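You operate a simulated robot arm through the tools that you are given. There is no shell and no other tool.

You are at the controls of a simulated two-armed robot. One attempt, no reset.

TASK
Take the teal tea towel from the sideboard end of the table and hang it over the radiator rail.

Only the result counts: the job must be done as asked and must still hold three seconds after the hand-in. Knocking over, shifting, dropping, spilling or breaking anything else fails it. Flat cloth is picked up by pressing the open fingertips on it (5 to 10 N) and closing them slowly along it; thin cloth reads only 2 to 8 mm in the jaws.

THE ROBOT
Two 7-joint arms with two-finger parallel grippers on one trunk, on a base that moves. Base frame: it is fixed to the floor where the robot stands at the start and does not move with it; the origin is under the middle of the robot, x ahead of it, y to its left, z up; the surface under the hand at the start is at about z = 750. Units: mm, rad, N and s.
The left shoulder is at the start at [20, 170, 1028], the right one opposite. With the tool pointing down near the work surface each hand reaches from about 220 to 680 mm from the robot's upright axis, wherever it stands, measured 20 degrees to its own side. Payload 3.8 kg a hand.
The TCP of each hand is the grasp point between the finger pads, 30 mm short of the fingertips. In the tool frame z runs along the fingers and y along their closing line. Largest opening 110 mm; finger width 20, thickness 10; the body of the gripper, 48 by 112 mm, starts 55 mm behind the TCP.
Orientation is told as [roll, pitch, yaw] about the base's x, y, z axes, in that order, counted from this pose: with the fingers straight down and closing along the base's y, the tool's x points along the base's -x, its y along +y and its z along -z.

THE INTERFACE
- The arms move only by the tool arm_command. It takes "left_series", "right_series" or both (then of equal length, played together; a hand with none holds still); each is a list of rows, each an object of numbers (a shift or turn left out is 0, a gripper value left out holds the last): "tx", "ty", "tz": the shift along the tool's x, y, z in mm; "ax", "ay", "az": the turn, a rotation vector about the tool's x, y, z in rad; "fingers": the closure in counts, from 0 (fully open) to 255 (shut). In form: [{"tx": .., "ty": .., "tz": .., "ax": .., "ay": .., "az": .., "fingers": ..}, ...]. A call has 1 to 20 rows; each row is the pose to reach, as a shift and turn from the pose commanded when the call began, along the tool's axes at that moment. A row lasts 0.2 s, in which the tool goes at most 50 mm and 0.15 rad; a call with a longer step from one row to the next is refused whole, and so is a gripper value outside its range. Where a pose cannot be reached the arm comes as near as it can. A force on the tool above 40 N (or 10 N above the force at the start of the call, whichever is more), or a blocked arm, ends the call early, and 0.2 s more pass. Each finger travels about 72 mm/s and halts on what it meets, pressing with about 41 N; the grip force reading is that of the motor and also rises with nothing between the fingers. The clock runs only during rows and for 0.2 s after the last one: add rows that repeat a pose to give the fingers time. The reply holds the time, the measured pose of the TCP, the force on the tool along the base axes, the opening and the grip force, in the units named above and with some noise, with the torque about the TCP (base axes, N m) and any sound that the robot's microphone picked up.
- Cameras (640 x 400 px; columns grow to the right, rows downward): "scene" is now at [109.8, -8.3, 1180.6]; the picture's right is [-0.11, -0.99, 0.00], its down [-0.54, 0.06, -0.84] and it looks along [0.83, -0.09, -0.55] (base axes); focal length 250 px, centre (320, 200). "left" rides on the left gripper at [72, -17, -103] in its tool frame; the picture's right is [0.23, 0.97, 0.00], its down [-0.76, 0.18, -0.62] and it looks along [-0.61, 0.14, 0.78] (tool axes); focal length 222 px, centre (320, 200). "right" rides on the right gripper at [72, 17, -103] in its tool frame; the picture's right is [-0.23, 0.97, 0.00], its down [-0.76, -0.18, -0.62] and it looks along [-0.61, -0.14, 0.78] (tool axes); focal length 222 px, centre (320, 200). There is no depth. A picture from a camera that has moved, and an enlarged one, comes with that camera's place and axes in the base frame and with its lens.
- snapshot(camera): a new picture of that camera. The clock stands still meanwhile.
- lift_body(by): moves the trunk up (or, below 0, down) by that many mm; the arms and the scene camera ride with it, the base frame stays. It gives what a move gives, with no picture.
- base_move(legs): drives the robot by 1 to 6 legs, each [ahead, turn to the left] in mm and rad, along the robot's own axes; the way and the turn of a leg run together, so that a leg with both is an arc; at most 1500 mm and 3.142 rad a leg. The arms and the cameras ride along, it lands a little off, and it stops where it bumps. It gives what a move gives.
- head_to(pan, tilt): turns the head with the scene camera to pan (to the left, within 1.396 rad either way) and tilt (down, from -0.506 to 1.204), counted from straight ahead of the robot. It gives what a move gives.
- zoom(camera, box): a new picture of the part [left, top, right, bottom] of that camera's present view, enlarged. The clock stands still meanwhile.
- job_done(): hands the job in; it is judged then, once.

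Nothing tells you exact positions but the pictures and the camera data. Unless the task says otherwise, let go and move clear before handing in.

The tools are called after "Call:" as name(argument=value, ...) on one line, values as JSON. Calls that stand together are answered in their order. arm_command: Moves the arms, as the interface text tells. Its arguments: {"type":"object","properties":{"left_series":{"type":"array"},"right_series":{"type":"array"}},"required":[]} The other tools are called the same way: lift_body (by) moves the trunk up or down; base_move (legs) drives the base; head_to (pan, tilt) turns the head that bears the scene camera; snapshot (camera) takes a picture; zoom (camera, box) takes an enlarged picture of a part of a camera's view; job_done () hands the job in.

At the start:

```text
clock: 0.0
left_position: [459.1, 163.4, 980.4]
left_tcp_rot: [0.0, -0.001, -0.001]
left_ft_force: [-0.3, -0.4, 0.6]
left_wrist_torque: [-0.01, -0.01, -0.03]
left_gripper_width: 110.1
left_gripper_force: 0.0
right_position: [456.6, -167.6, 991.1]
right_tcp_rot: [0.001, -0.001, -0.001]
right_ft_force: [0.6, -0.3, -1.0]
right_wrist_torque: [0.0, 0.0, -0.01]
right_gripper_width: 109.8
right_gripper_force: 0.2
trunk travel left (down, up): [-125.0, 445.0]
robot x, y, heading: [-3.1, 0.3, -0.001]
head pan, tilt (commanded): [-0.105, 0.578]
```

scene: 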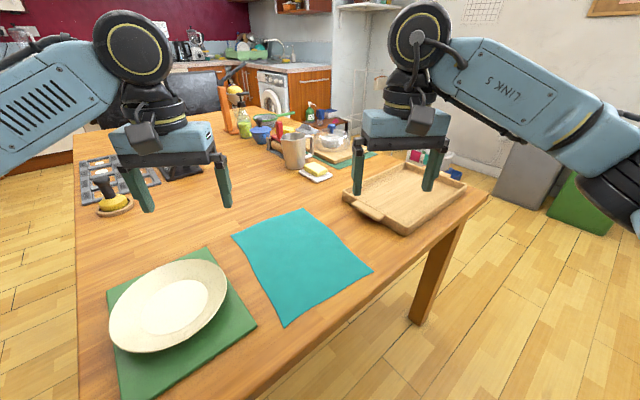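
right: 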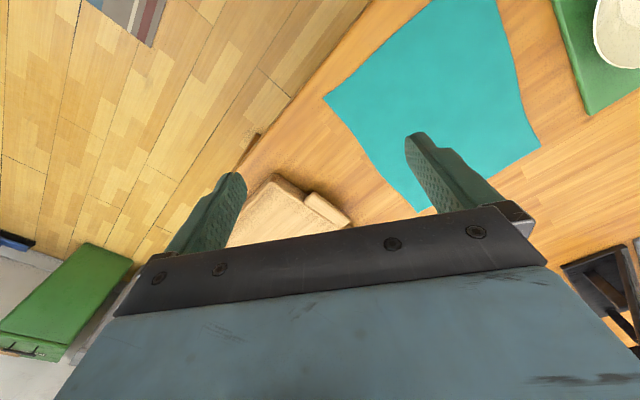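
left: 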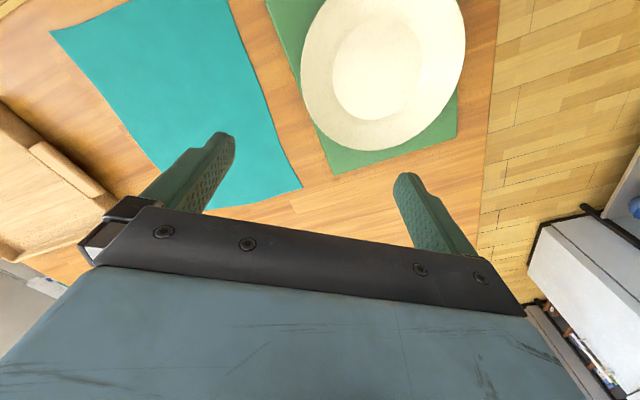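

I see a teal cloth flat on the table straight ahead, with a plate on a green mat to its left and a wooden tray to its right. I don't see the radiator or the sideboard yet, so I'll look around with the head first.

Call:
head_to(pan=1.2, tilt=0.35)

Call:
snapshot(camera="scene")

Call:
head_to(pan=-1.2, tilt=0.35)

Call:
snapshot(camera="scene")

Call:
head_to(pan=0.0, tilt=0.3)

Call:
snapshot(camera="scene")

```text
clock: 1.5
left_position: [458.7, 162.9, 979.6]
left_tcp_rot: [0.001, 0.001, 0.001]
left_ft_force: [0.2, -0.1, -0.7]
left_wrist_torque: [0.01, 0.03, 0.03]
left_gripper_width: 110.0
left_gripper_force: 0.1
right_position: [457.6, -166.9, 991.5]
right_tcp_rot: [0.001, 0.0, -0.001]
right_ft_force: [0.3, 0.7, 0.4]
right_wrist_torque: [0.01, -0.01, 0.0]
right_gripper_width: 109.9
right_gripper_force: 0.0
trunk travel left (down, up): [-125.0, 445.0]
robot x, y, heading: [-3.3, 0.9, 0.003]
head pan, tilt (commanded): [1.201, 0.351]
```

```text
taken
camera scene: at [55.0, 87.9, 1201.4], right [0.93, -0.36, 0.0], down [-0.12, -0.32, -0.94], along [0.34, 0.88, -0.34], focal length 250 px, centre (320, 200)
```

scene: 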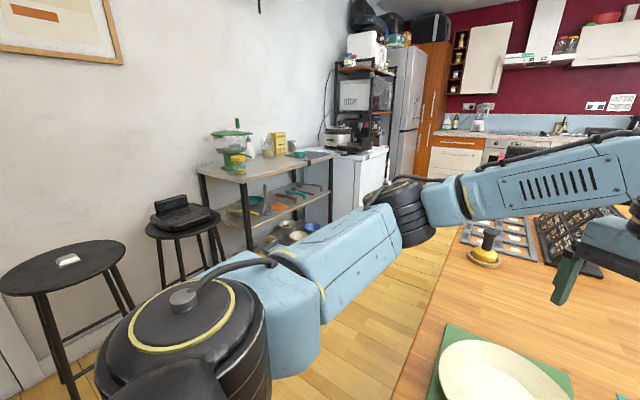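

```text
clock: 3.7
left_position: [457.8, 162.7, 980.2]
left_tcp_rot: [0.0, -0.001, -0.002]
left_ft_force: [-0.9, -0.5, -0.7]
left_wrist_torque: [-0.04, -0.03, 0.01]
left_gripper_width: 110.0
left_gripper_force: 0.0
right_position: [457.3, -167.9, 991.4]
right_tcp_rot: [0.0, 0.001, 0.001]
right_ft_force: [0.3, 0.3, -0.6]
right_wrist_torque: [-0.02, -0.03, 0.01]
right_gripper_width: 109.8
right_gripper_force: 0.0
trunk travel left (down, up): [-125.0, 445.0]
robot x, y, heading: [0.4, -0.8, 0.002]
head pan, tilt (commanded): [-1.201, 0.351]
```

```text
taken
camera scene: at [55.0, -85.7, 1201.4], right [-0.93, -0.36, 0.0], down [-0.12, 0.32, -0.94], along [0.34, -0.88, -0.34], focal length 250 px, centre (320, 200)
```

scene: 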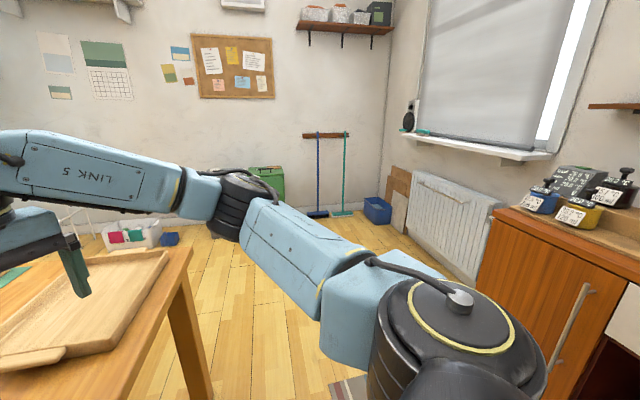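

```text
clock: 5.1
left_position: [458.9, 163.5, 981.1]
left_tcp_rot: [-0.001, 0.001, 0.0]
left_ft_force: [0.4, 0.5, 0.5]
left_wrist_torque: [-0.03, 0.0, -0.01]
left_gripper_width: 110.1
left_gripper_force: 0.0
right_position: [456.4, -166.9, 991.6]
right_tcp_rot: [0.0, -0.001, 0.001]
right_ft_force: [0.2, 0.2, -0.3]
right_wrist_torque: [0.0, 0.06, 0.02]
right_gripper_width: 110.1
right_gripper_force: 0.2
trunk travel left (down, up): [-125.0, 445.0]
robot x, y, heading: [-2.5, 3.8, 0.001]
head pan, tilt (commanded): [0.0, 0.3]
```

```text
taken
camera scene: at [114.7, 1.0, 1206.1], right [0.0, -1.0, 0.0], down [-0.3, 0.0, -0.96], along [0.96, 0.0, -0.3], focal length 250 px, centre (320, 200)
```

scene: 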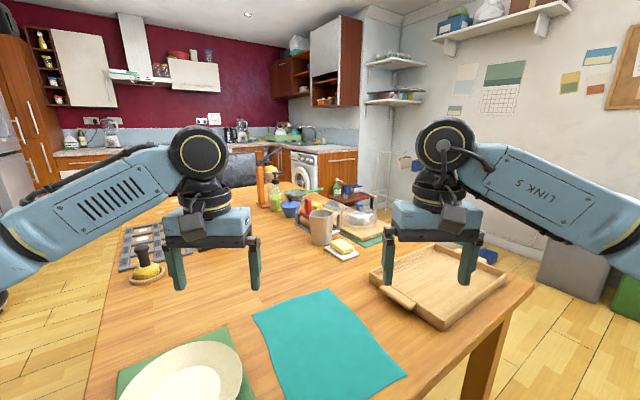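

The radiator stands to the right rear, under the window, next to the orange sideboard, and the teal cloth lies on the near end of the table. I'll zoom in on the radiator, its rail and the far end of the table.

Call:
zoom(camera="scene", box=[220, 150, 460, 300])

Call:
head_to(pan=-1.39, tilt=0.35)

Call:
snapshot(camera="scene")

Call:
zoom(camera="scene", box=[220, 120, 460, 270])

```text
2.67 times, centred on (340, 225) of scene
camera zoom: at [114.7, 1.0, 1206.1], right [0.0, -1.0, 0.0], down [-0.3, 0.0, -0.96], along [0.96, 0.0, -0.3], focal length 667 px, centre (267, 133)
```

zoom: 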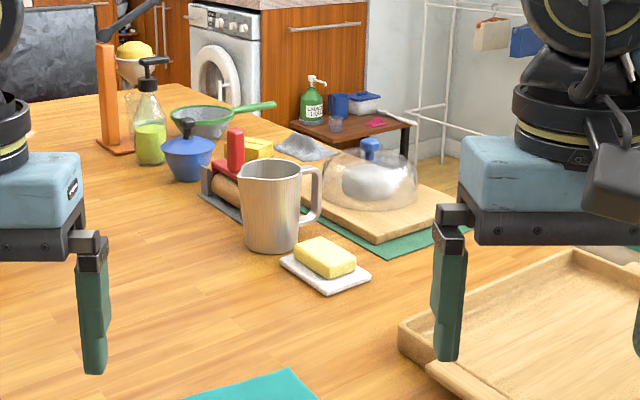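

```text
clock: 6.6
left_position: [458.2, 164.4, 979.4]
left_tcp_rot: [0.001, 0.0, 0.0]
left_ft_force: [0.3, -0.2, -0.5]
left_wrist_torque: [0.0, 0.01, 0.0]
left_gripper_width: 109.9
left_gripper_force: 0.0
right_position: [457.2, -168.6, 990.4]
right_tcp_rot: [0.001, 0.0, 0.0]
right_ft_force: [-0.1, 0.1, 0.1]
right_wrist_torque: [0.0, 0.0, 0.01]
right_gripper_width: 110.1
right_gripper_force: 0.2
trunk travel left (down, up): [-125.0, 445.0]
robot x, y, heading: [-0.6, 0.4, 0.005]
head pan, tilt (commanded): [-1.389, 0.351]
```

```text
taken
camera scene: at [38.2, -90.5, 1201.4], right [-0.98, -0.18, 0.0], down [-0.06, 0.34, -0.94], along [0.17, -0.92, -0.34], focal length 250 px, centre (320, 200)
```

scene: 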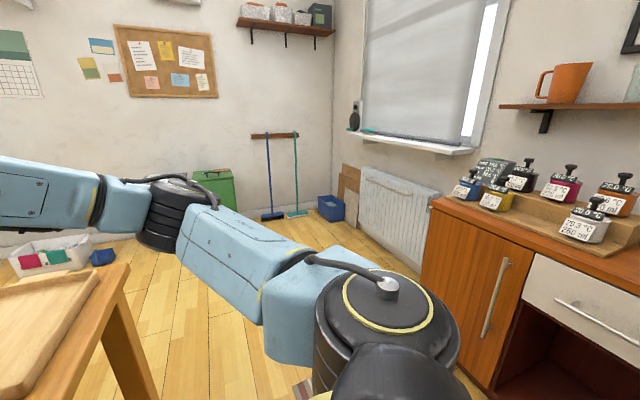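

```text
2.67 times, centred on (340, 195) of scene
camera zoom: at [38.2, -90.5, 1201.4], right [-0.98, -0.18, 0.0], down [-0.06, 0.34, -0.94], along [0.17, -0.92, -0.34], focal length 667 px, centre (267, 213)
```

zoom: 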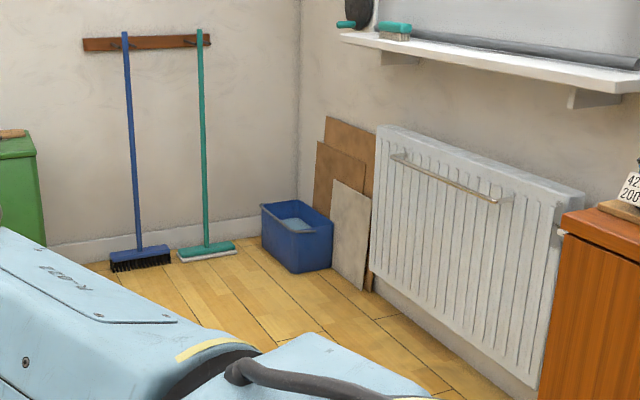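

The only teal cloth is on the near end of the table, about 300×220 mm. Its near short edge runs from about B(469,-163) to C(362,28). The radiator has a chrome rail on its front, roughly 2 m away to my right and behind me. I'll pinch the two near corners, right hand first, so I'm moving the right hand just above corner B with its closing line turned to match the edge.

Call:
head_to(pan=-0.05, tilt=0.85)

Call:
arm_command(right_series=[{"tx": -2, "ty": 9, "tz": 35, "az": -0.1, "fingers": 60}, {"tx": -4, "ty": 19, "tz": 75, "az": -0.2, "fingers": 100}, {"tx": -6, "ty": 28, "tz": 115, "az": -0.3, "fingers": 125}, {"tx": -8, "ty": 38, "tz": 145, "az": -0.4, "fingers": 125}, {"tx": -10, "ty": 47, "tz": 165, "az": -0.494, "fingers": 125}, {"tx": -10, "ty": 47, "tz": 175, "az": -0.494, "fingers": 125}])

Call:
snapshot(camera="right")

Call:
snapshot(camera="scene")

```text
clock: 8.1
left_position: [457.6, 163.9, 979.8]
left_tcp_rot: [0.0, 0.0, 0.001]
left_ft_force: [-0.2, -1.0, -0.6]
left_wrist_torque: [0.01, 0.0, -0.03]
left_gripper_width: 110.0
left_gripper_force: 0.1
right_position: [456.3, -167.3, 991.6]
right_tcp_rot: [0.001, -0.001, -0.001]
right_ft_force: [0.2, -1.1, 0.4]
right_wrist_torque: [0.01, 0.0, -0.02]
right_gripper_width: 109.9
right_gripper_force: 0.0
trunk travel left (down, up): [-125.0, 445.0]
robot x, y, heading: [-6.5, 0.4, 0.002]
head pan, tilt (commanded): [-0.051, 0.85]
```

```text
clock: 9.5
left_position: [457.7, 163.1, 980.6]
left_tcp_rot: [0.0, -0.001, -0.001]
left_ft_force: [0.3, -1.0, -0.5]
left_wrist_torque: [-0.02, -0.01, -0.03]
left_gripper_width: 109.9
left_gripper_force: 0.0
right_position: [466.8, -121.3, 816.4]
right_tcp_rot: [0.001, -0.001, 0.495]
right_ft_force: [0.8, -0.1, 0.1]
right_wrist_torque: [-0.02, 0.0, 0.0]
right_gripper_width: 56.1
right_gripper_force: 0.0
trunk travel left (down, up): [-125.0, 445.0]
robot x, y, heading: [1.6, 0.9, -0.002]
head pan, tilt (commanded): [-0.051, 0.85]
```

```text
taken
camera right: at [394.5, -140.4, 920.0], right [-0.26, 0.96, 0.0], down [0.75, 0.21, 0.62], along [0.6, 0.16, -0.78], focal length 222 px, centre (320, 200)
```

right: 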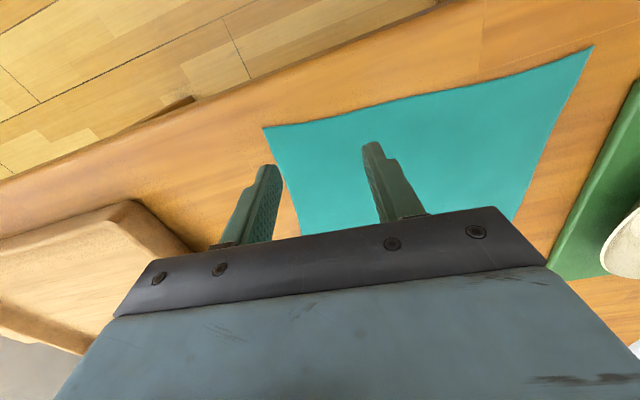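

```text
taken
camera scene: at [99.4, -2.9, 1157.7], right [-0.05, -1.0, 0.0], down [-0.75, 0.04, -0.66], along [0.66, -0.03, -0.75], focal length 250 px, centre (320, 200)
```

scene: 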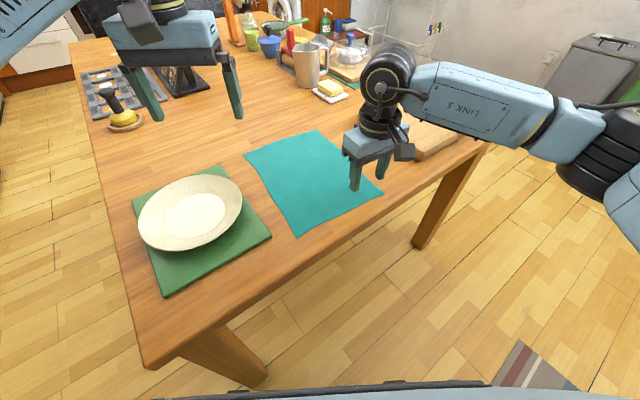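

The right fingertips are over the cloth, about 13 mm in from corner B's side edge and 18 mm in from the near edge. I'll lower them gently until they touch.

Call:
arm_command(right_series=[{"tz": 10}, {"tz": 20}, {"tz": 28}, {"tz": 30}, {"tz": 32}, {"tz": 33}])

```text
clock: 10.9
left_position: [457.2, 163.8, 980.0]
left_tcp_rot: [0.0, -0.001, 0.001]
left_ft_force: [0.3, 1.5, 0.0]
left_wrist_torque: [0.05, -0.05, 0.01]
left_gripper_width: 110.3
left_gripper_force: 0.1
right_position: [466.5, -120.6, 782.6]
right_tcp_rot: [0.0, -0.001, 0.495]
right_ft_force: [0.5, 0.1, -0.4]
right_wrist_torque: [-0.03, -0.02, 0.02]
right_gripper_width: 56.0
right_gripper_force: 0.1
trunk travel left (down, up): [-125.0, 445.0]
robot x, y, heading: [-4.2, -1.7, -0.001]
head pan, tilt (commanded): [-0.051, 0.85]
```

There's no contact yet, with the fingertips at about z = 752.6. I'll keep going in small steps.

Call:
arm_command(right_series=[{"tz": 1}, {"tz": 2}])

```text
clock: 11.5
left_position: [457.8, 163.3, 980.6]
left_tcp_rot: [0.0, -0.002, 0.0]
left_ft_force: [0.3, 0.2, 0.0]
left_wrist_torque: [-0.01, -0.01, -0.03]
left_gripper_width: 110.0
left_gripper_force: 0.0
right_position: [467.7, -121.6, 781.0]
right_tcp_rot: [0.0, -0.002, 0.493]
right_ft_force: [-0.8, -1.5, 6.9]
right_wrist_torque: [-0.07, 0.07, -0.03]
right_gripper_width: 56.2
right_gripper_force: 0.1
trunk travel left (down, up): [-125.0, 445.0]
robot x, y, heading: [-2.5, -1.7, -0.001]
head pan, tilt (commanded): [-0.051, 0.85]
```

Contact reads about 7 N, which is in the right range. I'll close the fingers slowly along the cloth.

Call:
arm_command(right_series=[{"fingers": 131}, {"fingers": 137}, {"fingers": 143}, {"fingers": 149}, {"fingers": 155}, {"fingers": 161}, {"fingers": 167}, {"fingers": 173}, {"fingers": 179}, {"fingers": 185}])

Call:
snapshot(camera="right")

```text
clock: 13.7
left_position: [458.1, 163.7, 981.3]
left_tcp_rot: [0.001, -0.001, 0.0]
left_ft_force: [-0.6, 0.2, 0.1]
left_wrist_torque: [0.0, 0.0, 0.03]
left_gripper_width: 109.9
left_gripper_force: 0.1
right_position: [466.7, -120.5, 781.4]
right_tcp_rot: [-0.001, -0.002, 0.494]
right_ft_force: [0.3, 0.0, 16.7]
right_wrist_torque: [-0.08, 0.04, 0.01]
right_gripper_width: 29.2
right_gripper_force: 0.1
trunk travel left (down, up): [-125.0, 445.0]
robot x, y, heading: [2.4, 2.0, 0.003]
head pan, tilt (commanded): [-0.051, 0.85]
```

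```text
taken
camera right: at [394.3, -140.0, 885.1], right [-0.26, 0.97, 0.0], down [0.75, 0.2, 0.62], along [0.6, 0.16, -0.78], focal length 222 px, centre (320, 200)
```

right: 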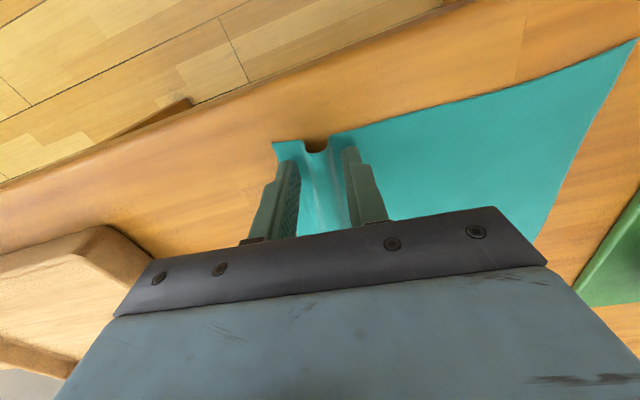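

The cloth is humping up between the fingers as it should. The force has risen to 17 N, so I'll ease up slightly and keep closing.

Call:
arm_command(right_series=[{"tz": -0.7, "fingers": 187}, {"tz": -0.7, "fingers": 193}, {"tz": -0.7, "fingers": 199}, {"tz": -0.7, "fingers": 205}, {"tz": -0.7, "fingers": 211}])

```text
clock: 14.9
left_position: [457.7, 162.9, 980.1]
left_tcp_rot: [0.001, 0.0, 0.001]
left_ft_force: [-0.5, 0.9, -0.1]
left_wrist_torque: [0.01, -0.01, -0.01]
left_gripper_width: 110.2
left_gripper_force: 0.0
right_position: [466.3, -120.6, 781.0]
right_tcp_rot: [0.0, 0.002, 0.495]
right_ft_force: [-0.4, 1.5, 11.6]
right_wrist_torque: [-0.03, 0.05, 0.01]
right_gripper_width: 17.7
right_gripper_force: 0.1
trunk travel left (down, up): [-125.0, 445.0]
robot x, y, heading: [0.9, -1.8, 0.002]
head pan, tilt (commanded): [-0.051, 0.85]
```

Call:
arm_command(right_series=[{"tz": -0.3, "fingers": 217}, {"tz": -0.3, "fingers": 223}, {"tz": -0.3, "fingers": 229}, {"tz": -0.3, "fingers": 235}, {"tz": -0.3, "fingers": 241}, {"tz": -0.3, "fingers": 248}, {"tz": -0.3, "fingers": 255}, {"tz": -0.3, "fingers": 255}, {"tz": -0.3, "fingers": 255}])

Call:
snapshot(camera="right")

Call:
snapshot(camera="scene")

```text
clock: 16.9
left_position: [458.6, 163.7, 979.9]
left_tcp_rot: [0.0, -0.002, 0.001]
left_ft_force: [-0.5, 0.0, -0.2]
left_wrist_torque: [-0.01, 0.01, -0.02]
left_gripper_width: 109.9
left_gripper_force: 0.1
right_position: [466.2, -121.3, 782.0]
right_tcp_rot: [0.0, 0.002, 0.494]
right_ft_force: [-0.9, -0.3, 7.5]
right_wrist_torque: [-0.01, 0.03, 0.0]
right_gripper_width: 6.1
right_gripper_force: 40.9
trunk travel left (down, up): [-125.0, 445.0]
robot x, y, heading: [3.1, 2.9, 0.002]
head pan, tilt (commanded): [-0.051, 0.85]
```

```text
taken
camera right: at [394.5, -140.4, 885.4], right [-0.26, 0.97, 0.0], down [0.75, 0.2, 0.62], along [0.6, 0.16, -0.78], focal length 222 px, centre (320, 200)
```

right: 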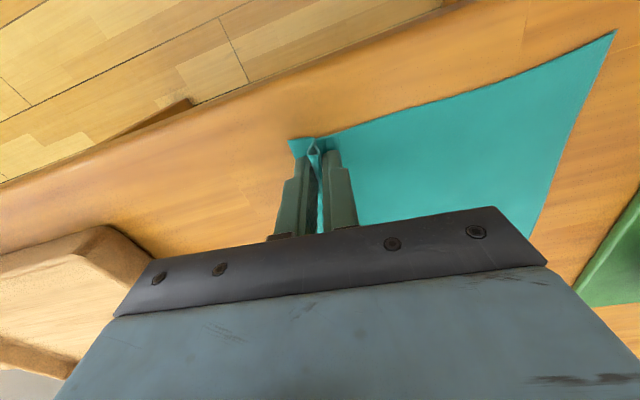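

```text
taken
camera scene: at [98.9, -2.8, 1157.8], right [-0.05, -1.0, 0.0], down [-0.75, 0.04, -0.66], along [0.66, -0.03, -0.75], focal length 250 px, centre (320, 200)
```

scene: 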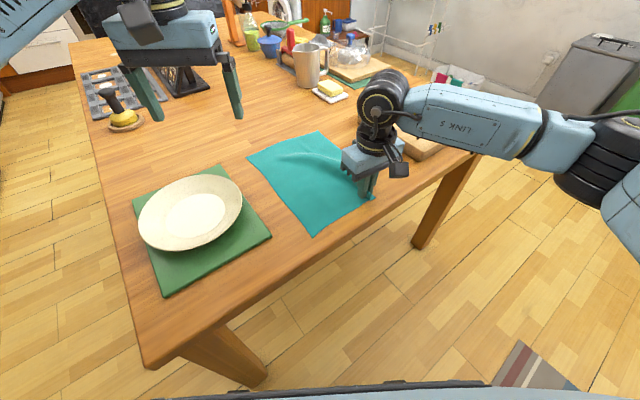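

The right hand holds the corner: the jaws read 6.1 mm at 41 N. Corner C has moved to about (363,-2). I'll bring the left hand in above it, parallel to the right hand.

Call:
arm_command(left_series=[{"tx": 12, "ty": -28, "tz": 0, "az": -0.1, "fingers": 60}, {"tx": 24, "ty": -58, "tz": 10, "az": -0.2, "fingers": 110}, {"tx": 36, "ty": -90, "tz": 25, "az": -0.3, "fingers": 143}, {"tx": 48, "ty": -122, "tz": 45, "az": -0.4, "fingers": 143}, {"tx": 56, "ty": -150, "tz": 70, "az": -0.494, "fingers": 143}, {"tx": 60, "ty": -172, "tz": 100, "az": -0.494, "fingers": 143}, {"tx": 60, "ty": -172, "tz": 110, "az": -0.494, "fingers": 143}])

Call:
snapshot(camera="left")

Call:
snapshot(camera="scene")

```text
clock: 18.5
left_position: [398.1, -8.5, 870.4]
left_tcp_rot: [0.001, 0.0, 0.496]
left_ft_force: [0.5, -1.0, 0.3]
left_wrist_torque: [0.02, -0.02, -0.03]
left_gripper_width: 48.1
left_gripper_force: 0.1
right_position: [468.1, -120.9, 781.2]
right_tcp_rot: [-0.001, 0.0, 0.493]
right_ft_force: [0.4, 1.0, 6.3]
right_wrist_torque: [0.0, 0.06, 0.01]
right_gripper_width: 6.2
right_gripper_force: 40.5
trunk travel left (down, up): [-125.0, 445.0]
robot x, y, heading: [-0.5, -2.0, 0.003]
head pan, tilt (commanded): [-0.051, 0.85]
```

```text
taken
camera left: at [342.6, -58.2, 974.6], right [-0.66, 0.75, 0.0], down [0.59, 0.52, 0.62], along [0.47, 0.41, -0.78], focal length 222 px, centre (320, 200)
```

left: 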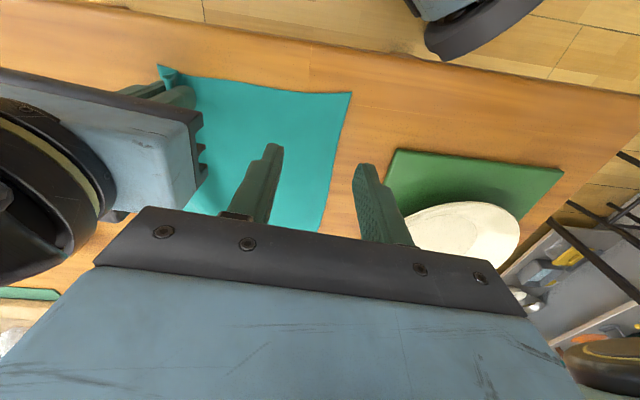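

```text
taken
camera scene: at [98.9, -2.8, 1157.8], right [-0.05, -1.0, 0.0], down [-0.75, 0.04, -0.66], along [0.66, -0.03, -0.75], focal length 250 px, centre (320, 200)
```

scene: 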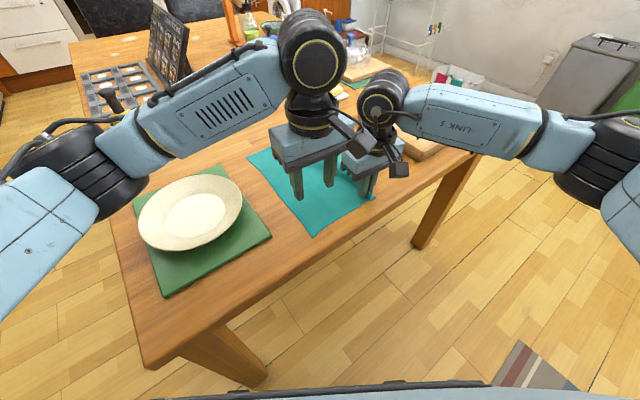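

Corner C checks out at (362,-3). The left hand's target is (400,-19.5), which leaves about 9 mm between the two gripper bodies. I'll shift across and go down to just above the cloth.

Call:
arm_command(left_series=[{"tx": 2, "ty": -6, "tz": 10}, {"tx": 3.6, "ty": -10.5, "tz": 30}, {"tx": 3.6, "ty": -10.5, "tz": 55}, {"tx": 3.6, "ty": -10.5, "tz": 75}, {"tx": 3.6, "ty": -10.5, "tz": 82}, {"tx": 3.6, "ty": -10.5, "tz": 84}, {"tx": 3.6, "ty": -10.5, "tz": 85}])

Call:
snapshot(camera="left")

Call:
zoom(camera="scene", box=[220, 80, 460, 270])

```text
clock: 20.1
left_position: [400.1, -19.2, 785.5]
left_tcp_rot: [-0.001, -0.001, 0.494]
left_ft_force: [-0.6, -0.7, -0.1]
left_wrist_torque: [0.02, 0.01, -0.02]
left_gripper_width: 48.2
left_gripper_force: 0.1
right_position: [467.9, -120.5, 781.5]
right_tcp_rot: [0.001, 0.0, 0.495]
right_ft_force: [-0.6, 0.2, 5.8]
right_wrist_torque: [-0.01, 0.03, -0.06]
right_gripper_width: 5.8
right_gripper_force: 41.0
trunk travel left (down, up): [-125.0, 445.0]
robot x, y, heading: [0.6, -1.5, 0.003]
head pan, tilt (commanded): [-0.051, 0.85]
```

```text
taken
camera left: at [344.8, -69.0, 889.9], right [-0.66, 0.75, 0.0], down [0.59, 0.52, 0.62], along [0.47, 0.41, -0.78], focal length 222 px, centre (320, 200)
```

left: 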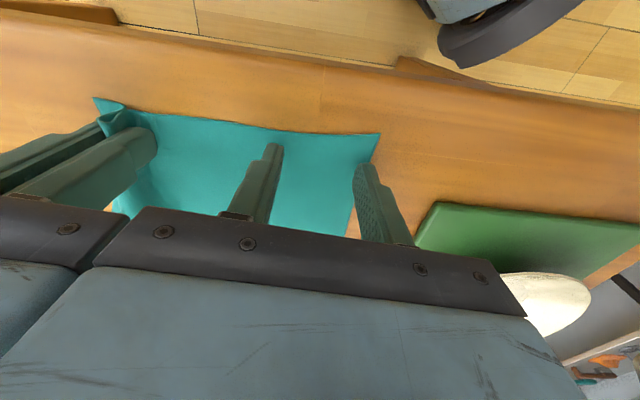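

```text
2.11 times, centred on (340, 175) of scene
camera zoom: at [99.0, -2.7, 1157.8], right [-0.05, -1.0, 0.0], down [-0.75, 0.04, -0.66], along [0.66, -0.03, -0.75], focal length 526 px, centre (278, 253)
```

zoom: 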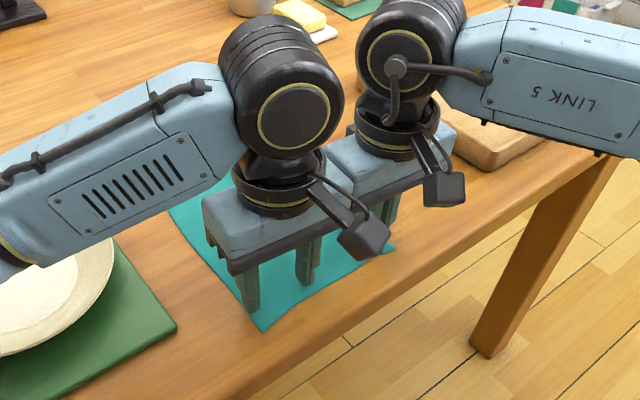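

The outer fingertip will land about 10 mm inside the side edge, which is good. I'll press down gently.

Call:
arm_command(left_series=[{"tz": 2}, {"tz": 3}, {"tz": 4}, {"tz": 4.5}])

```text
clock: 21.1
left_position: [398.8, -19.3, 782.1]
left_tcp_rot: [0.001, 0.0, 0.493]
left_ft_force: [-0.2, -0.4, 3.7]
left_wrist_torque: [0.01, 0.01, 0.0]
left_gripper_width: 48.6
left_gripper_force: 0.1
right_position: [466.9, -120.7, 781.8]
right_tcp_rot: [-0.001, -0.001, 0.496]
right_ft_force: [0.1, 0.1, 5.6]
right_wrist_torque: [-0.02, 0.02, 0.0]
right_gripper_width: 6.2
right_gripper_force: 40.7
trunk travel left (down, up): [-125.0, 445.0]
robot x, y, heading: [-0.9, 1.2, 0.002]
head pan, tilt (commanded): [-0.051, 0.85]
```

Call:
arm_command(left_series=[{"tz": 0.5, "fingers": 143}, {"tz": 0.5, "fingers": 149}, {"tz": 0.5, "fingers": 155}, {"tz": 0.5, "fingers": 161}, {"tz": 0.5, "fingers": 167}, {"tz": 0.5, "fingers": 173}, {"tz": 0.5, "fingers": 179}])

Call:
snapshot(camera="left")

```text
clock: 22.7
left_position: [400.0, -21.1, 780.5]
left_tcp_rot: [-0.001, -0.001, 0.495]
left_ft_force: [1.9, -1.3, 15.8]
left_wrist_torque: [0.1, 0.07, -0.01]
left_gripper_width: 32.8
left_gripper_force: 0.0
right_position: [466.0, -120.8, 782.5]
right_tcp_rot: [0.0, -0.001, 0.494]
right_ft_force: [-0.2, 1.4, 3.0]
right_wrist_torque: [0.02, 0.04, -0.02]
right_gripper_width: 6.1
right_gripper_force: 40.6
trunk travel left (down, up): [-125.0, 445.0]
robot x, y, heading: [1.9, -0.8, -0.001]
head pan, tilt (commanded): [-0.051, 0.85]
```

```text
taken
camera left: at [344.5, -69.2, 885.4], right [-0.66, 0.75, 0.0], down [0.59, 0.52, 0.62], along [0.47, 0.41, -0.78], focal length 222 px, centre (320, 200)
```

left: 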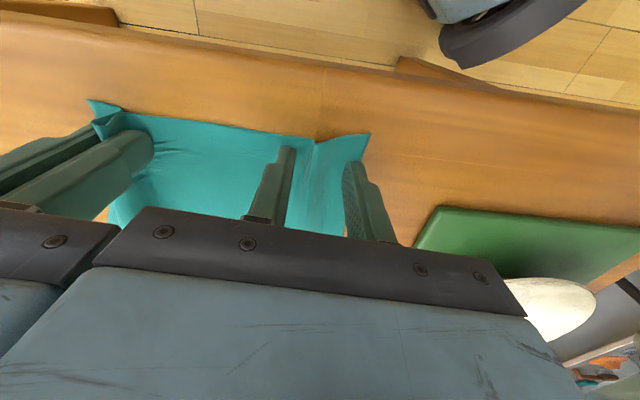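

It's humping well at 15.8 N, so I'll ease up a touch and close the rest of the way.

Call:
arm_command(left_series=[{"tz": -0.7, "fingers": 182}, {"tz": -0.7, "fingers": 188}, {"tz": -0.7, "fingers": 194}, {"tz": -0.7, "fingers": 200}, {"tz": -0.7, "fingers": 206}, {"tz": -0.9, "fingers": 212}, {"tz": -0.9, "fingers": 218}, {"tz": -0.9, "fingers": 224}, {"tz": -0.9, "fingers": 230}, {"tz": -0.9, "fingers": 236}, {"tz": -0.9, "fingers": 242}, {"tz": -0.9, "fingers": 248}, {"tz": -0.9, "fingers": 255}, {"tz": -0.9, "fingers": 255}, {"tz": -0.9, "fingers": 255}])

Call:
snapshot(camera="left")

Call:
snapshot(camera="right")

```text
clock: 25.9
left_position: [399.5, -19.8, 782.1]
left_tcp_rot: [-0.001, 0.0, 0.494]
left_ft_force: [-1.3, -0.6, 9.6]
left_wrist_torque: [0.0, 0.03, -0.02]
left_gripper_width: 2.0
left_gripper_force: 41.3
right_position: [465.0, -121.9, 781.9]
right_tcp_rot: [0.0, -0.003, 0.495]
right_ft_force: [0.5, 1.6, 2.6]
right_wrist_torque: [0.03, 0.03, -0.02]
right_gripper_width: 5.7
right_gripper_force: 41.2
trunk travel left (down, up): [-125.0, 445.0]
robot x, y, heading: [2.9, 2.3, 0.005]
head pan, tilt (commanded): [-0.051, 0.85]
```

```text
taken
camera left: at [344.4, -68.9, 885.5], right [-0.66, 0.75, 0.0], down [0.59, 0.52, 0.62], along [0.47, 0.41, -0.78], focal length 222 px, centre (320, 200)
```

left: 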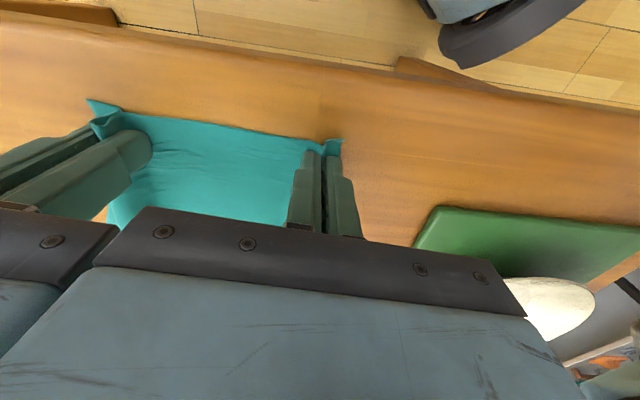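

```text
taken
camera right: at [394.3, -140.3, 885.5], right [-0.26, 0.97, 0.0], down [0.75, 0.2, 0.62], along [0.6, 0.16, -0.78], focal length 222 px, centre (320, 200)
```

right: 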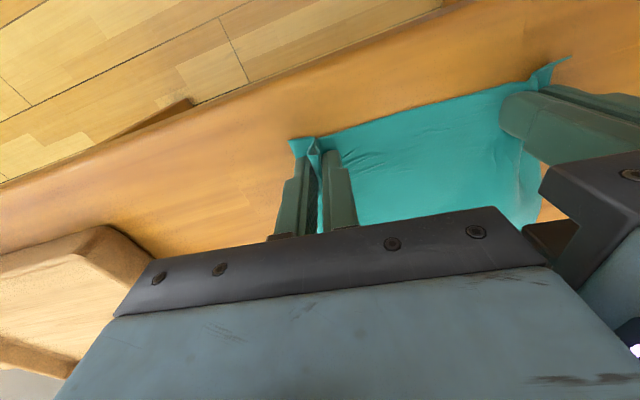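

Both hands seem to have hold of the cloth, though the left reads only 2.0 mm. I'll lift both together a little and check.

Call:
arm_command(left_series=[{"tz": -8}, {"tz": -20}, {"tz": -35}, {"tz": -50}, {"tz": -65}, {"tz": -80}], right_series=[{"tz": -8}, {"tz": -20}, {"tz": -35}, {"tz": -50}, {"tz": -65}, {"tz": -80}])

Call:
snapshot(camera="scene")

Call:
snapshot(camera="left")

Call:
snapshot(camera="right")

```text
clock: 27.3
left_position: [400.6, -20.4, 861.3]
left_tcp_rot: [-0.001, 0.001, 0.494]
left_ft_force: [0.8, 0.4, -1.1]
left_wrist_torque: [-0.01, -0.03, 0.02]
left_gripper_width: 2.1
left_gripper_force: 41.2
right_position: [465.8, -120.4, 861.4]
right_tcp_rot: [0.0, 0.001, 0.494]
right_ft_force: [-0.3, -0.3, 0.1]
right_wrist_torque: [0.0, 0.02, -0.01]
right_gripper_width: 5.6
right_gripper_force: 41.0
trunk travel left (down, up): [-125.0, 445.0]
robot x, y, heading: [-2.9, -0.4, 0.001]
head pan, tilt (commanded): [-0.051, 0.85]
```

```text
taken
camera scene: at [99.3, -2.8, 1157.7], right [-0.05, -1.0, 0.0], down [-0.75, 0.04, -0.66], along [0.66, -0.03, -0.75], focal length 250 px, centre (320, 200)
```

scene: 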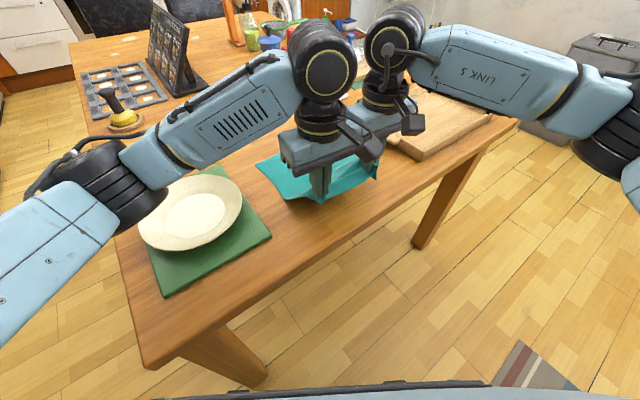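

```text
taken
camera left: at [344.4, -69.3, 965.3], right [-0.66, 0.75, 0.0], down [0.59, 0.52, 0.62], along [0.47, 0.41, -0.78], focal length 222 px, centre (320, 200)
```

left: 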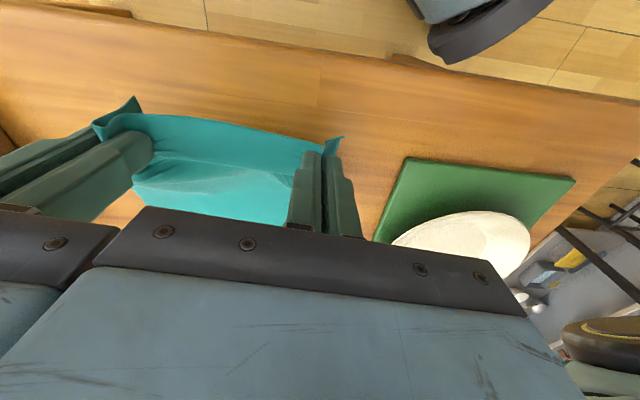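

```text
taken
camera right: at [394.5, -140.0, 965.6], right [-0.26, 0.97, 0.0], down [0.76, 0.2, 0.62], along [0.6, 0.16, -0.78], focal length 222 px, centre (320, 200)
```

right: 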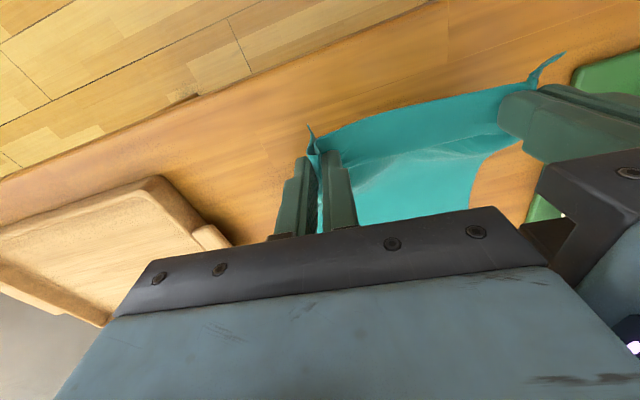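

Both corners are held. I'll raise the trunk so the cloth hangs clear of the table.

Call:
lift_body(by=150)

Call:
snapshot(camera="scene")

Call:
lift_body(by=150)

Call:
snapshot(camera="scene")

Call:
snapshot(camera="left")

```text
clock: 29.0
left_position: [399.5, -19.8, 1011.0]
left_tcp_rot: [-0.002, 0.0, 0.495]
left_ft_force: [0.2, 0.3, -0.3]
left_wrist_torque: [-0.01, 0.03, 0.0]
left_gripper_width: 2.2
left_gripper_force: 41.1
right_position: [466.2, -120.6, 1010.9]
right_tcp_rot: [-0.001, 0.0, 0.495]
right_ft_force: [0.4, 0.6, -1.3]
right_wrist_torque: [-0.02, -0.02, 0.0]
right_gripper_width: 5.8
right_gripper_force: 41.0
trunk travel left (down, up): [-275.0, 295.0]
robot x, y, heading: [0.1, -3.3, 0.005]
head pan, tilt (commanded): [-0.051, 0.85]
```

```text
taken
camera scene: at [99.5, -2.9, 1307.6], right [-0.05, -1.0, 0.0], down [-0.75, 0.04, -0.66], along [0.66, -0.03, -0.75], focal length 250 px, centre (320, 200)
```

scene: 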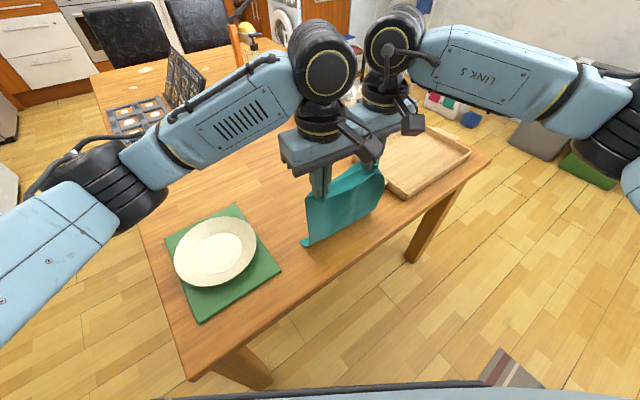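

```text
clock: 30.8
left_position: [399.6, -19.4, 1159.5]
left_tcp_rot: [-0.001, -0.001, 0.494]
left_ft_force: [-0.2, 0.3, -1.5]
left_wrist_torque: [-0.02, -0.02, 0.02]
left_gripper_width: 1.9
left_gripper_force: 41.0
right_position: [466.6, -120.1, 1162.3]
right_tcp_rot: [0.0, -0.001, 0.493]
right_ft_force: [0.1, 0.1, 0.2]
right_wrist_torque: [0.0, 0.0, 0.0]
right_gripper_width: 5.8
right_gripper_force: 41.0
trunk travel left (down, up): [-425.0, 145.0]
robot x, y, heading: [-0.0, -0.3, -0.001]
head pan, tilt (commanded): [-0.051, 0.85]
```

```text
taken
camera scene: at [99.5, -2.9, 1457.6], right [-0.05, -1.0, 0.0], down [-0.75, 0.04, -0.66], along [0.66, -0.03, -0.75], focal length 250 px, centre (320, 200)
```

scene: 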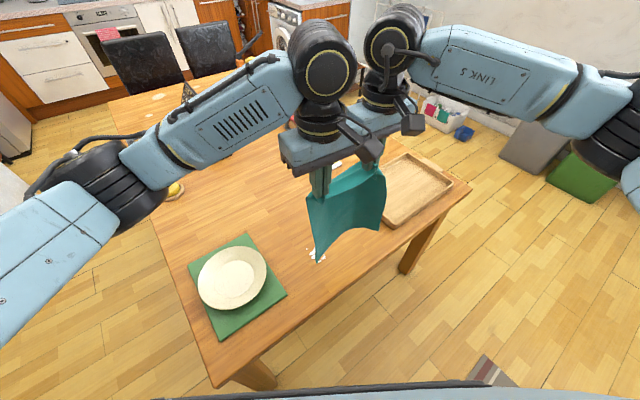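

```text
taken
camera left: at [344.7, -69.3, 1264.8], right [-0.66, 0.75, 0.0], down [0.59, 0.52, 0.62], along [0.47, 0.41, -0.78], focal length 222 px, centre (320, 200)
```

left: 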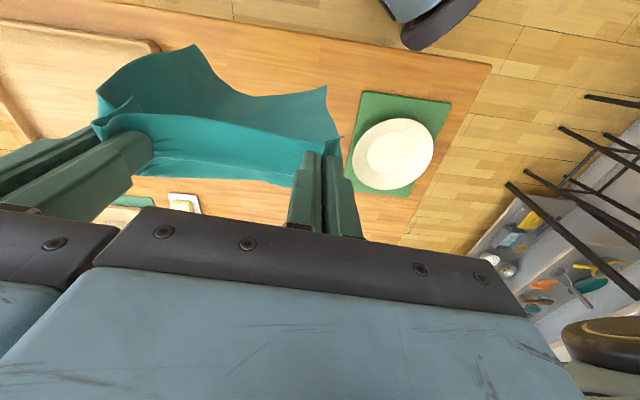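

The cloth hangs freely from both hands. Next I'll square the hands up with the robot at (430, ±62), yaw 0.

Call:
arm_command(left_series=[{"tx": -13, "ty": 11.5, "az": 0.099}, {"tx": -26, "ty": 23.1, "az": 0.198}, {"tx": -39, "ty": 34.6, "az": 0.296}, {"tx": -52.1, "ty": 46.2, "az": 0.395}, {"tx": -65.1, "ty": 57.7, "az": 0.494}, {"tx": -65.1, "ty": 57.7, "az": 0.494}], right_series=[{"tx": 0.9, "ty": 13.7, "az": 0.099}, {"tx": 1.7, "ty": 27.4, "az": 0.198}, {"tx": 2.6, "ty": 41.1, "az": 0.296}, {"tx": 3.4, "ty": 54.8, "az": 0.395}, {"tx": 4.3, "ty": 68.5, "az": 0.494}, {"tx": 4.3, "ty": 68.5, "az": 0.494}])

Call:
snapshot(camera="scene")

Call:
head_to(pan=-1.39, tilt=0.6)

Call:
snapshot(camera="scene")

```text
clock: 32.2
left_position: [429.9, 61.4, 1161.3]
left_tcp_rot: [-0.001, 0.001, -0.002]
left_ft_force: [0.3, -1.8, 0.9]
left_wrist_torque: [-0.05, 0.01, 0.02]
left_gripper_width: 2.2
left_gripper_force: 40.6
right_position: [430.3, -62.9, 1161.4]
right_tcp_rot: [0.0, -0.001, 0.0]
right_ft_force: [0.6, 2.0, 0.5]
right_wrist_torque: [0.12, 0.01, 0.01]
right_gripper_width: 5.7
right_gripper_force: 41.0
trunk travel left (down, up): [-425.0, 145.0]
robot x, y, heading: [1.3, -1.1, 0.001]
head pan, tilt (commanded): [-0.051, 0.85]
```

```text
taken
camera scene: at [99.4, -3.5, 1457.7], right [-0.05, -1.0, 0.0], down [-0.75, 0.04, -0.66], along [0.66, -0.03, -0.75], focal length 250 px, centre (320, 200)
```

scene: 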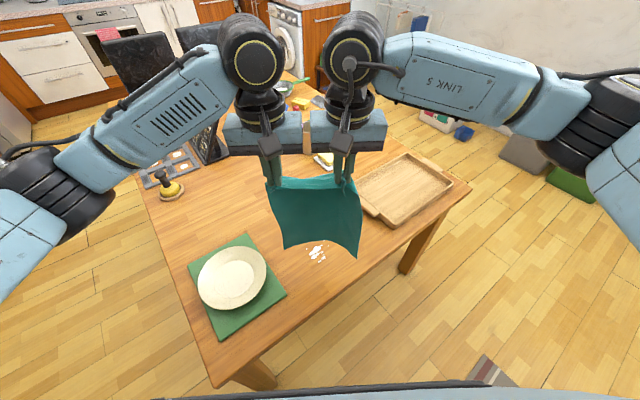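

```text
clock: 33.7
left_position: [430.4, 62.0, 1160.7]
left_tcp_rot: [0.0, -0.001, 0.002]
left_ft_force: [-0.2, -3.5, 0.2]
left_wrist_torque: [-0.08, -0.02, 0.03]
left_gripper_width: 2.2
left_gripper_force: 40.8
right_position: [429.3, -62.5, 1163.3]
right_tcp_rot: [0.0, -0.002, 0.0]
right_ft_force: [0.2, 3.0, -0.5]
right_wrist_torque: [0.06, -0.04, 0.04]
right_gripper_width: 5.8
right_gripper_force: 40.2
trunk travel left (down, up): [-425.0, 145.0]
robot x, y, heading: [0.1, -0.0, 0.001]
head pan, tilt (commanded): [-1.389, 0.6]
```

```text
taken
camera scene: at [37.3, -85.8, 1478.6], right [-0.98, -0.18, 0.0], down [-0.1, 0.56, -0.82], along [0.15, -0.81, -0.57], focal length 250 px, centre (320, 200)
```

scene: 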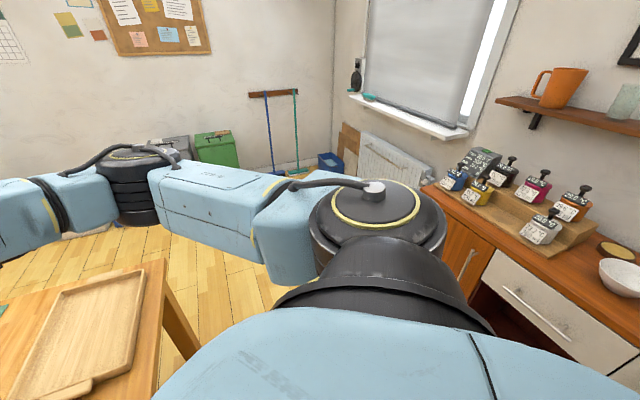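

The cloth is hanging well and is slightly taut, with about 3 N between the hands. I'll slacken it a touch, back away from the table, then turn right to face along the aisle.

Call:
arm_command(left_series=[{"ty": -2.5}], right_series=[{"ty": 2.5}])

Call:
base_move(legs=[[-150, 0]])

Call:
base_move(legs=[[0, -0.986]])

Call:
head_to(pan=0.0, tilt=0.6)

Call:
snapshot(camera="scene")

Call:
head_to(pan=-0.8, tilt=0.5)

Call:
snapshot(camera="scene")

```text
clock: 34.1
left_position: [429.5, 60.7, 1160.8]
left_tcp_rot: [0.001, -0.001, 0.001]
left_ft_force: [0.8, 0.2, 0.1]
left_wrist_torque: [-0.01, -0.01, 0.04]
left_gripper_width: 2.4
left_gripper_force: 41.1
right_position: [430.3, -59.6, 1162.1]
right_tcp_rot: [0.0, 0.0, 0.0]
right_ft_force: [0.5, -0.2, -0.3]
right_wrist_torque: [0.01, 0.04, 0.04]
right_gripper_width: 5.9
right_gripper_force: 41.1
trunk travel left (down, up): [-425.0, 145.0]
robot x, y, heading: [0.7, -3.1, 0.005]
head pan, tilt (commanded): [-1.389, 0.6]
```

```text
clock: 35.5
left_position: [280.4, 60.4, 1161.6]
left_tcp_rot: [-0.001, 0.002, -0.001]
left_ft_force: [-0.3, 0.5, 0.2]
left_wrist_torque: [-0.03, -0.03, 0.06]
left_gripper_width: 2.2
left_gripper_force: 40.5
right_position: [281.3, -59.6, 1161.7]
right_tcp_rot: [-0.001, 0.0, 0.0]
right_ft_force: [-1.5, 0.7, 0.1]
right_wrist_torque: [0.01, 0.01, 0.0]
right_gripper_width: 5.9
right_gripper_force: 40.7
trunk travel left (down, up): [-425.0, 145.0]
robot x, y, heading: [-147.8, 0.2, 0.003]
head pan, tilt (commanded): [-1.389, 0.6]
```

```text
clock: 38.4
left_position: [138.8, -325.9, 1160.9]
left_tcp_rot: [0.001, 0.0, -0.986]
left_ft_force: [0.3, -1.0, 0.3]
left_wrist_torque: [0.01, -0.04, 0.05]
left_gripper_width: 2.1
left_gripper_force: 40.8
right_position: [39.4, -391.7, 1161.4]
right_tcp_rot: [0.001, 0.001, -0.985]
right_ft_force: [1.5, -0.2, 0.0]
right_wrist_torque: [0.0, 0.01, 0.04]
right_gripper_width: 2.4
right_gripper_force: 41.6
trunk travel left (down, up): [-425.0, 145.0]
robot x, y, heading: [-149.8, -0.3, -0.987]
head pan, tilt (commanded): [-1.389, 0.6]
```

```text
clock: 39.9
left_position: [140.5, -326.2, 1161.5]
left_tcp_rot: [-0.001, 0.001, -0.983]
left_ft_force: [-0.4, 0.0, 0.0]
left_wrist_torque: [-0.04, 0.03, 0.06]
left_gripper_width: 2.1
left_gripper_force: 41.1
right_position: [39.3, -391.8, 1161.2]
right_tcp_rot: [-0.001, 0.002, -0.986]
right_ft_force: [0.3, 0.6, -0.2]
right_wrist_torque: [0.03, -0.01, 0.02]
right_gripper_width: 2.5
right_gripper_force: 40.8
trunk travel left (down, up): [-425.0, 145.0]
robot x, y, heading: [-145.1, 0.5, -0.982]
head pan, tilt (commanded): [0.0, 0.6]
```

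```text
taken
camera scene: at [-87.4, -90.1, 1478.6], right [-0.83, -0.55, 0.0], down [-0.31, 0.47, -0.83], along [0.46, -0.69, -0.56], focal length 250 px, centre (320, 200)
```

scene: 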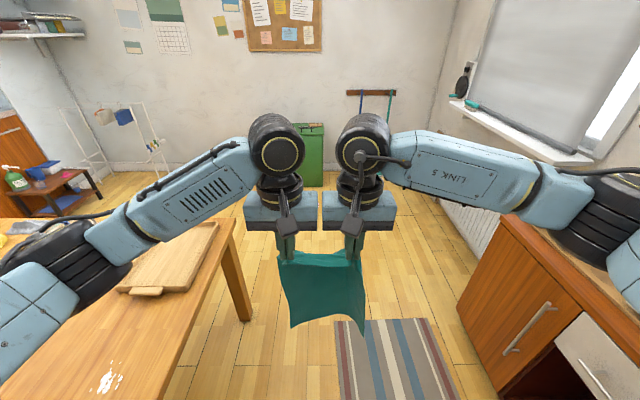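

```text
clock: 41.0
left_position: [139.3, -325.5, 1160.4]
left_tcp_rot: [-0.001, 0.0, -0.986]
left_ft_force: [0.4, 1.0, -0.2]
left_wrist_torque: [0.02, -0.03, 0.04]
left_gripper_width: 1.8
left_gripper_force: 41.2
right_position: [39.9, -390.8, 1161.6]
right_tcp_rot: [-0.001, 0.0, -0.987]
right_ft_force: [0.2, 0.3, -0.6]
right_wrist_torque: [0.02, 0.01, 0.02]
right_gripper_width: 2.2
right_gripper_force: 40.9
trunk travel left (down, up): [-425.0, 145.0]
robot x, y, heading: [-145.7, -1.7, -0.984]
head pan, tilt (commanded): [-0.799, 0.499]
```

```text
taken
camera scene: at [-155.4, -105.3, 1487.7], right [-0.98, 0.21, 0.0], down [0.1, 0.47, -0.88], along [-0.19, -0.86, -0.48], focal length 250 px, centre (320, 200)
```

scene: 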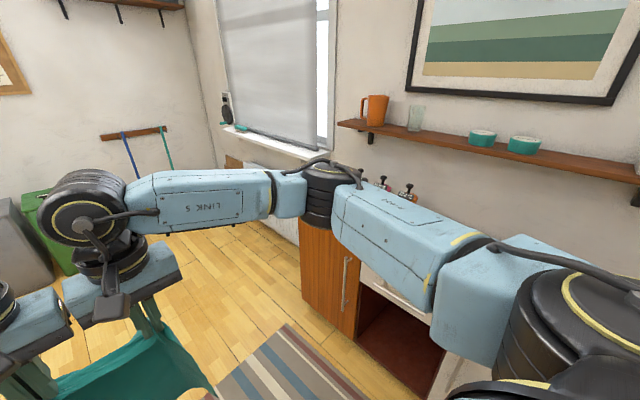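

The right jaw reading dropped from 5.9 to 2.4 mm during the turn, so I'll check how both grips look before driving on.

Call:
snapshot(camera="right")

Call:
snapshot(camera="left")

Call:
head_to(pan=0.0, tilt=0.75)

Call:
zoom(camera="scene", box=[220, 120, 420, 320])

```text
taken
camera right: at [13.9, -322.0, 1265.3], right [0.94, 0.35, 0.0], down [0.27, -0.73, 0.62], along [0.22, -0.58, -0.78], focal length 222 px, centre (320, 200)
```

right: 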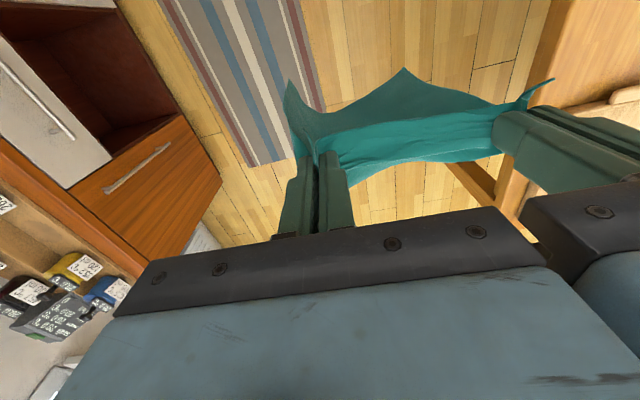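

```text
taken
camera left: at [85.1, -274.9, 1265.1], right [0.69, 0.73, 0.0], down [0.57, -0.54, 0.62], along [0.45, -0.43, -0.78], focal length 222 px, centre (320, 200)
```

left: 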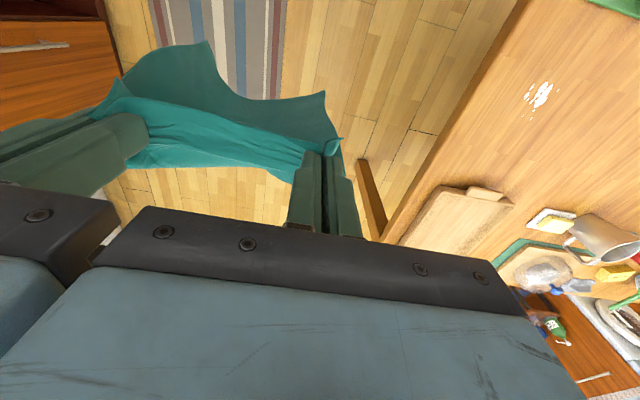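

```text
clock: 42.1
left_position: [138.3, -326.5, 1161.2]
left_tcp_rot: [0.0, -0.001, -0.983]
left_ft_force: [-0.9, -0.4, -0.8]
left_wrist_torque: [0.04, -0.01, 0.03]
left_gripper_width: 2.2
left_gripper_force: 40.9
right_position: [39.9, -392.0, 1162.7]
right_tcp_rot: [0.001, -0.001, -0.986]
right_ft_force: [0.6, 1.4, -0.4]
right_wrist_torque: [0.01, -0.05, 0.02]
right_gripper_width: 2.3
right_gripper_force: 41.0
trunk travel left (down, up): [-425.0, 145.0]
robot x, y, heading: [-146.1, -2.5, -0.982]
head pan, tilt (commanded): [0.0, 0.75]
```

```text
2.00 times, centred on (320, 220) of scene
camera zoom: at [-90.4, -85.6, 1465.7], right [-0.83, -0.55, 0.0], down [-0.38, 0.57, -0.73], along [0.4, -0.61, -0.68], focal length 500 px, centre (320, 160)
```

zoom: 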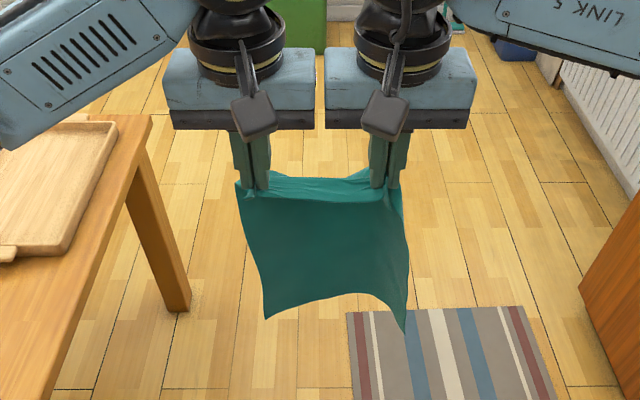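

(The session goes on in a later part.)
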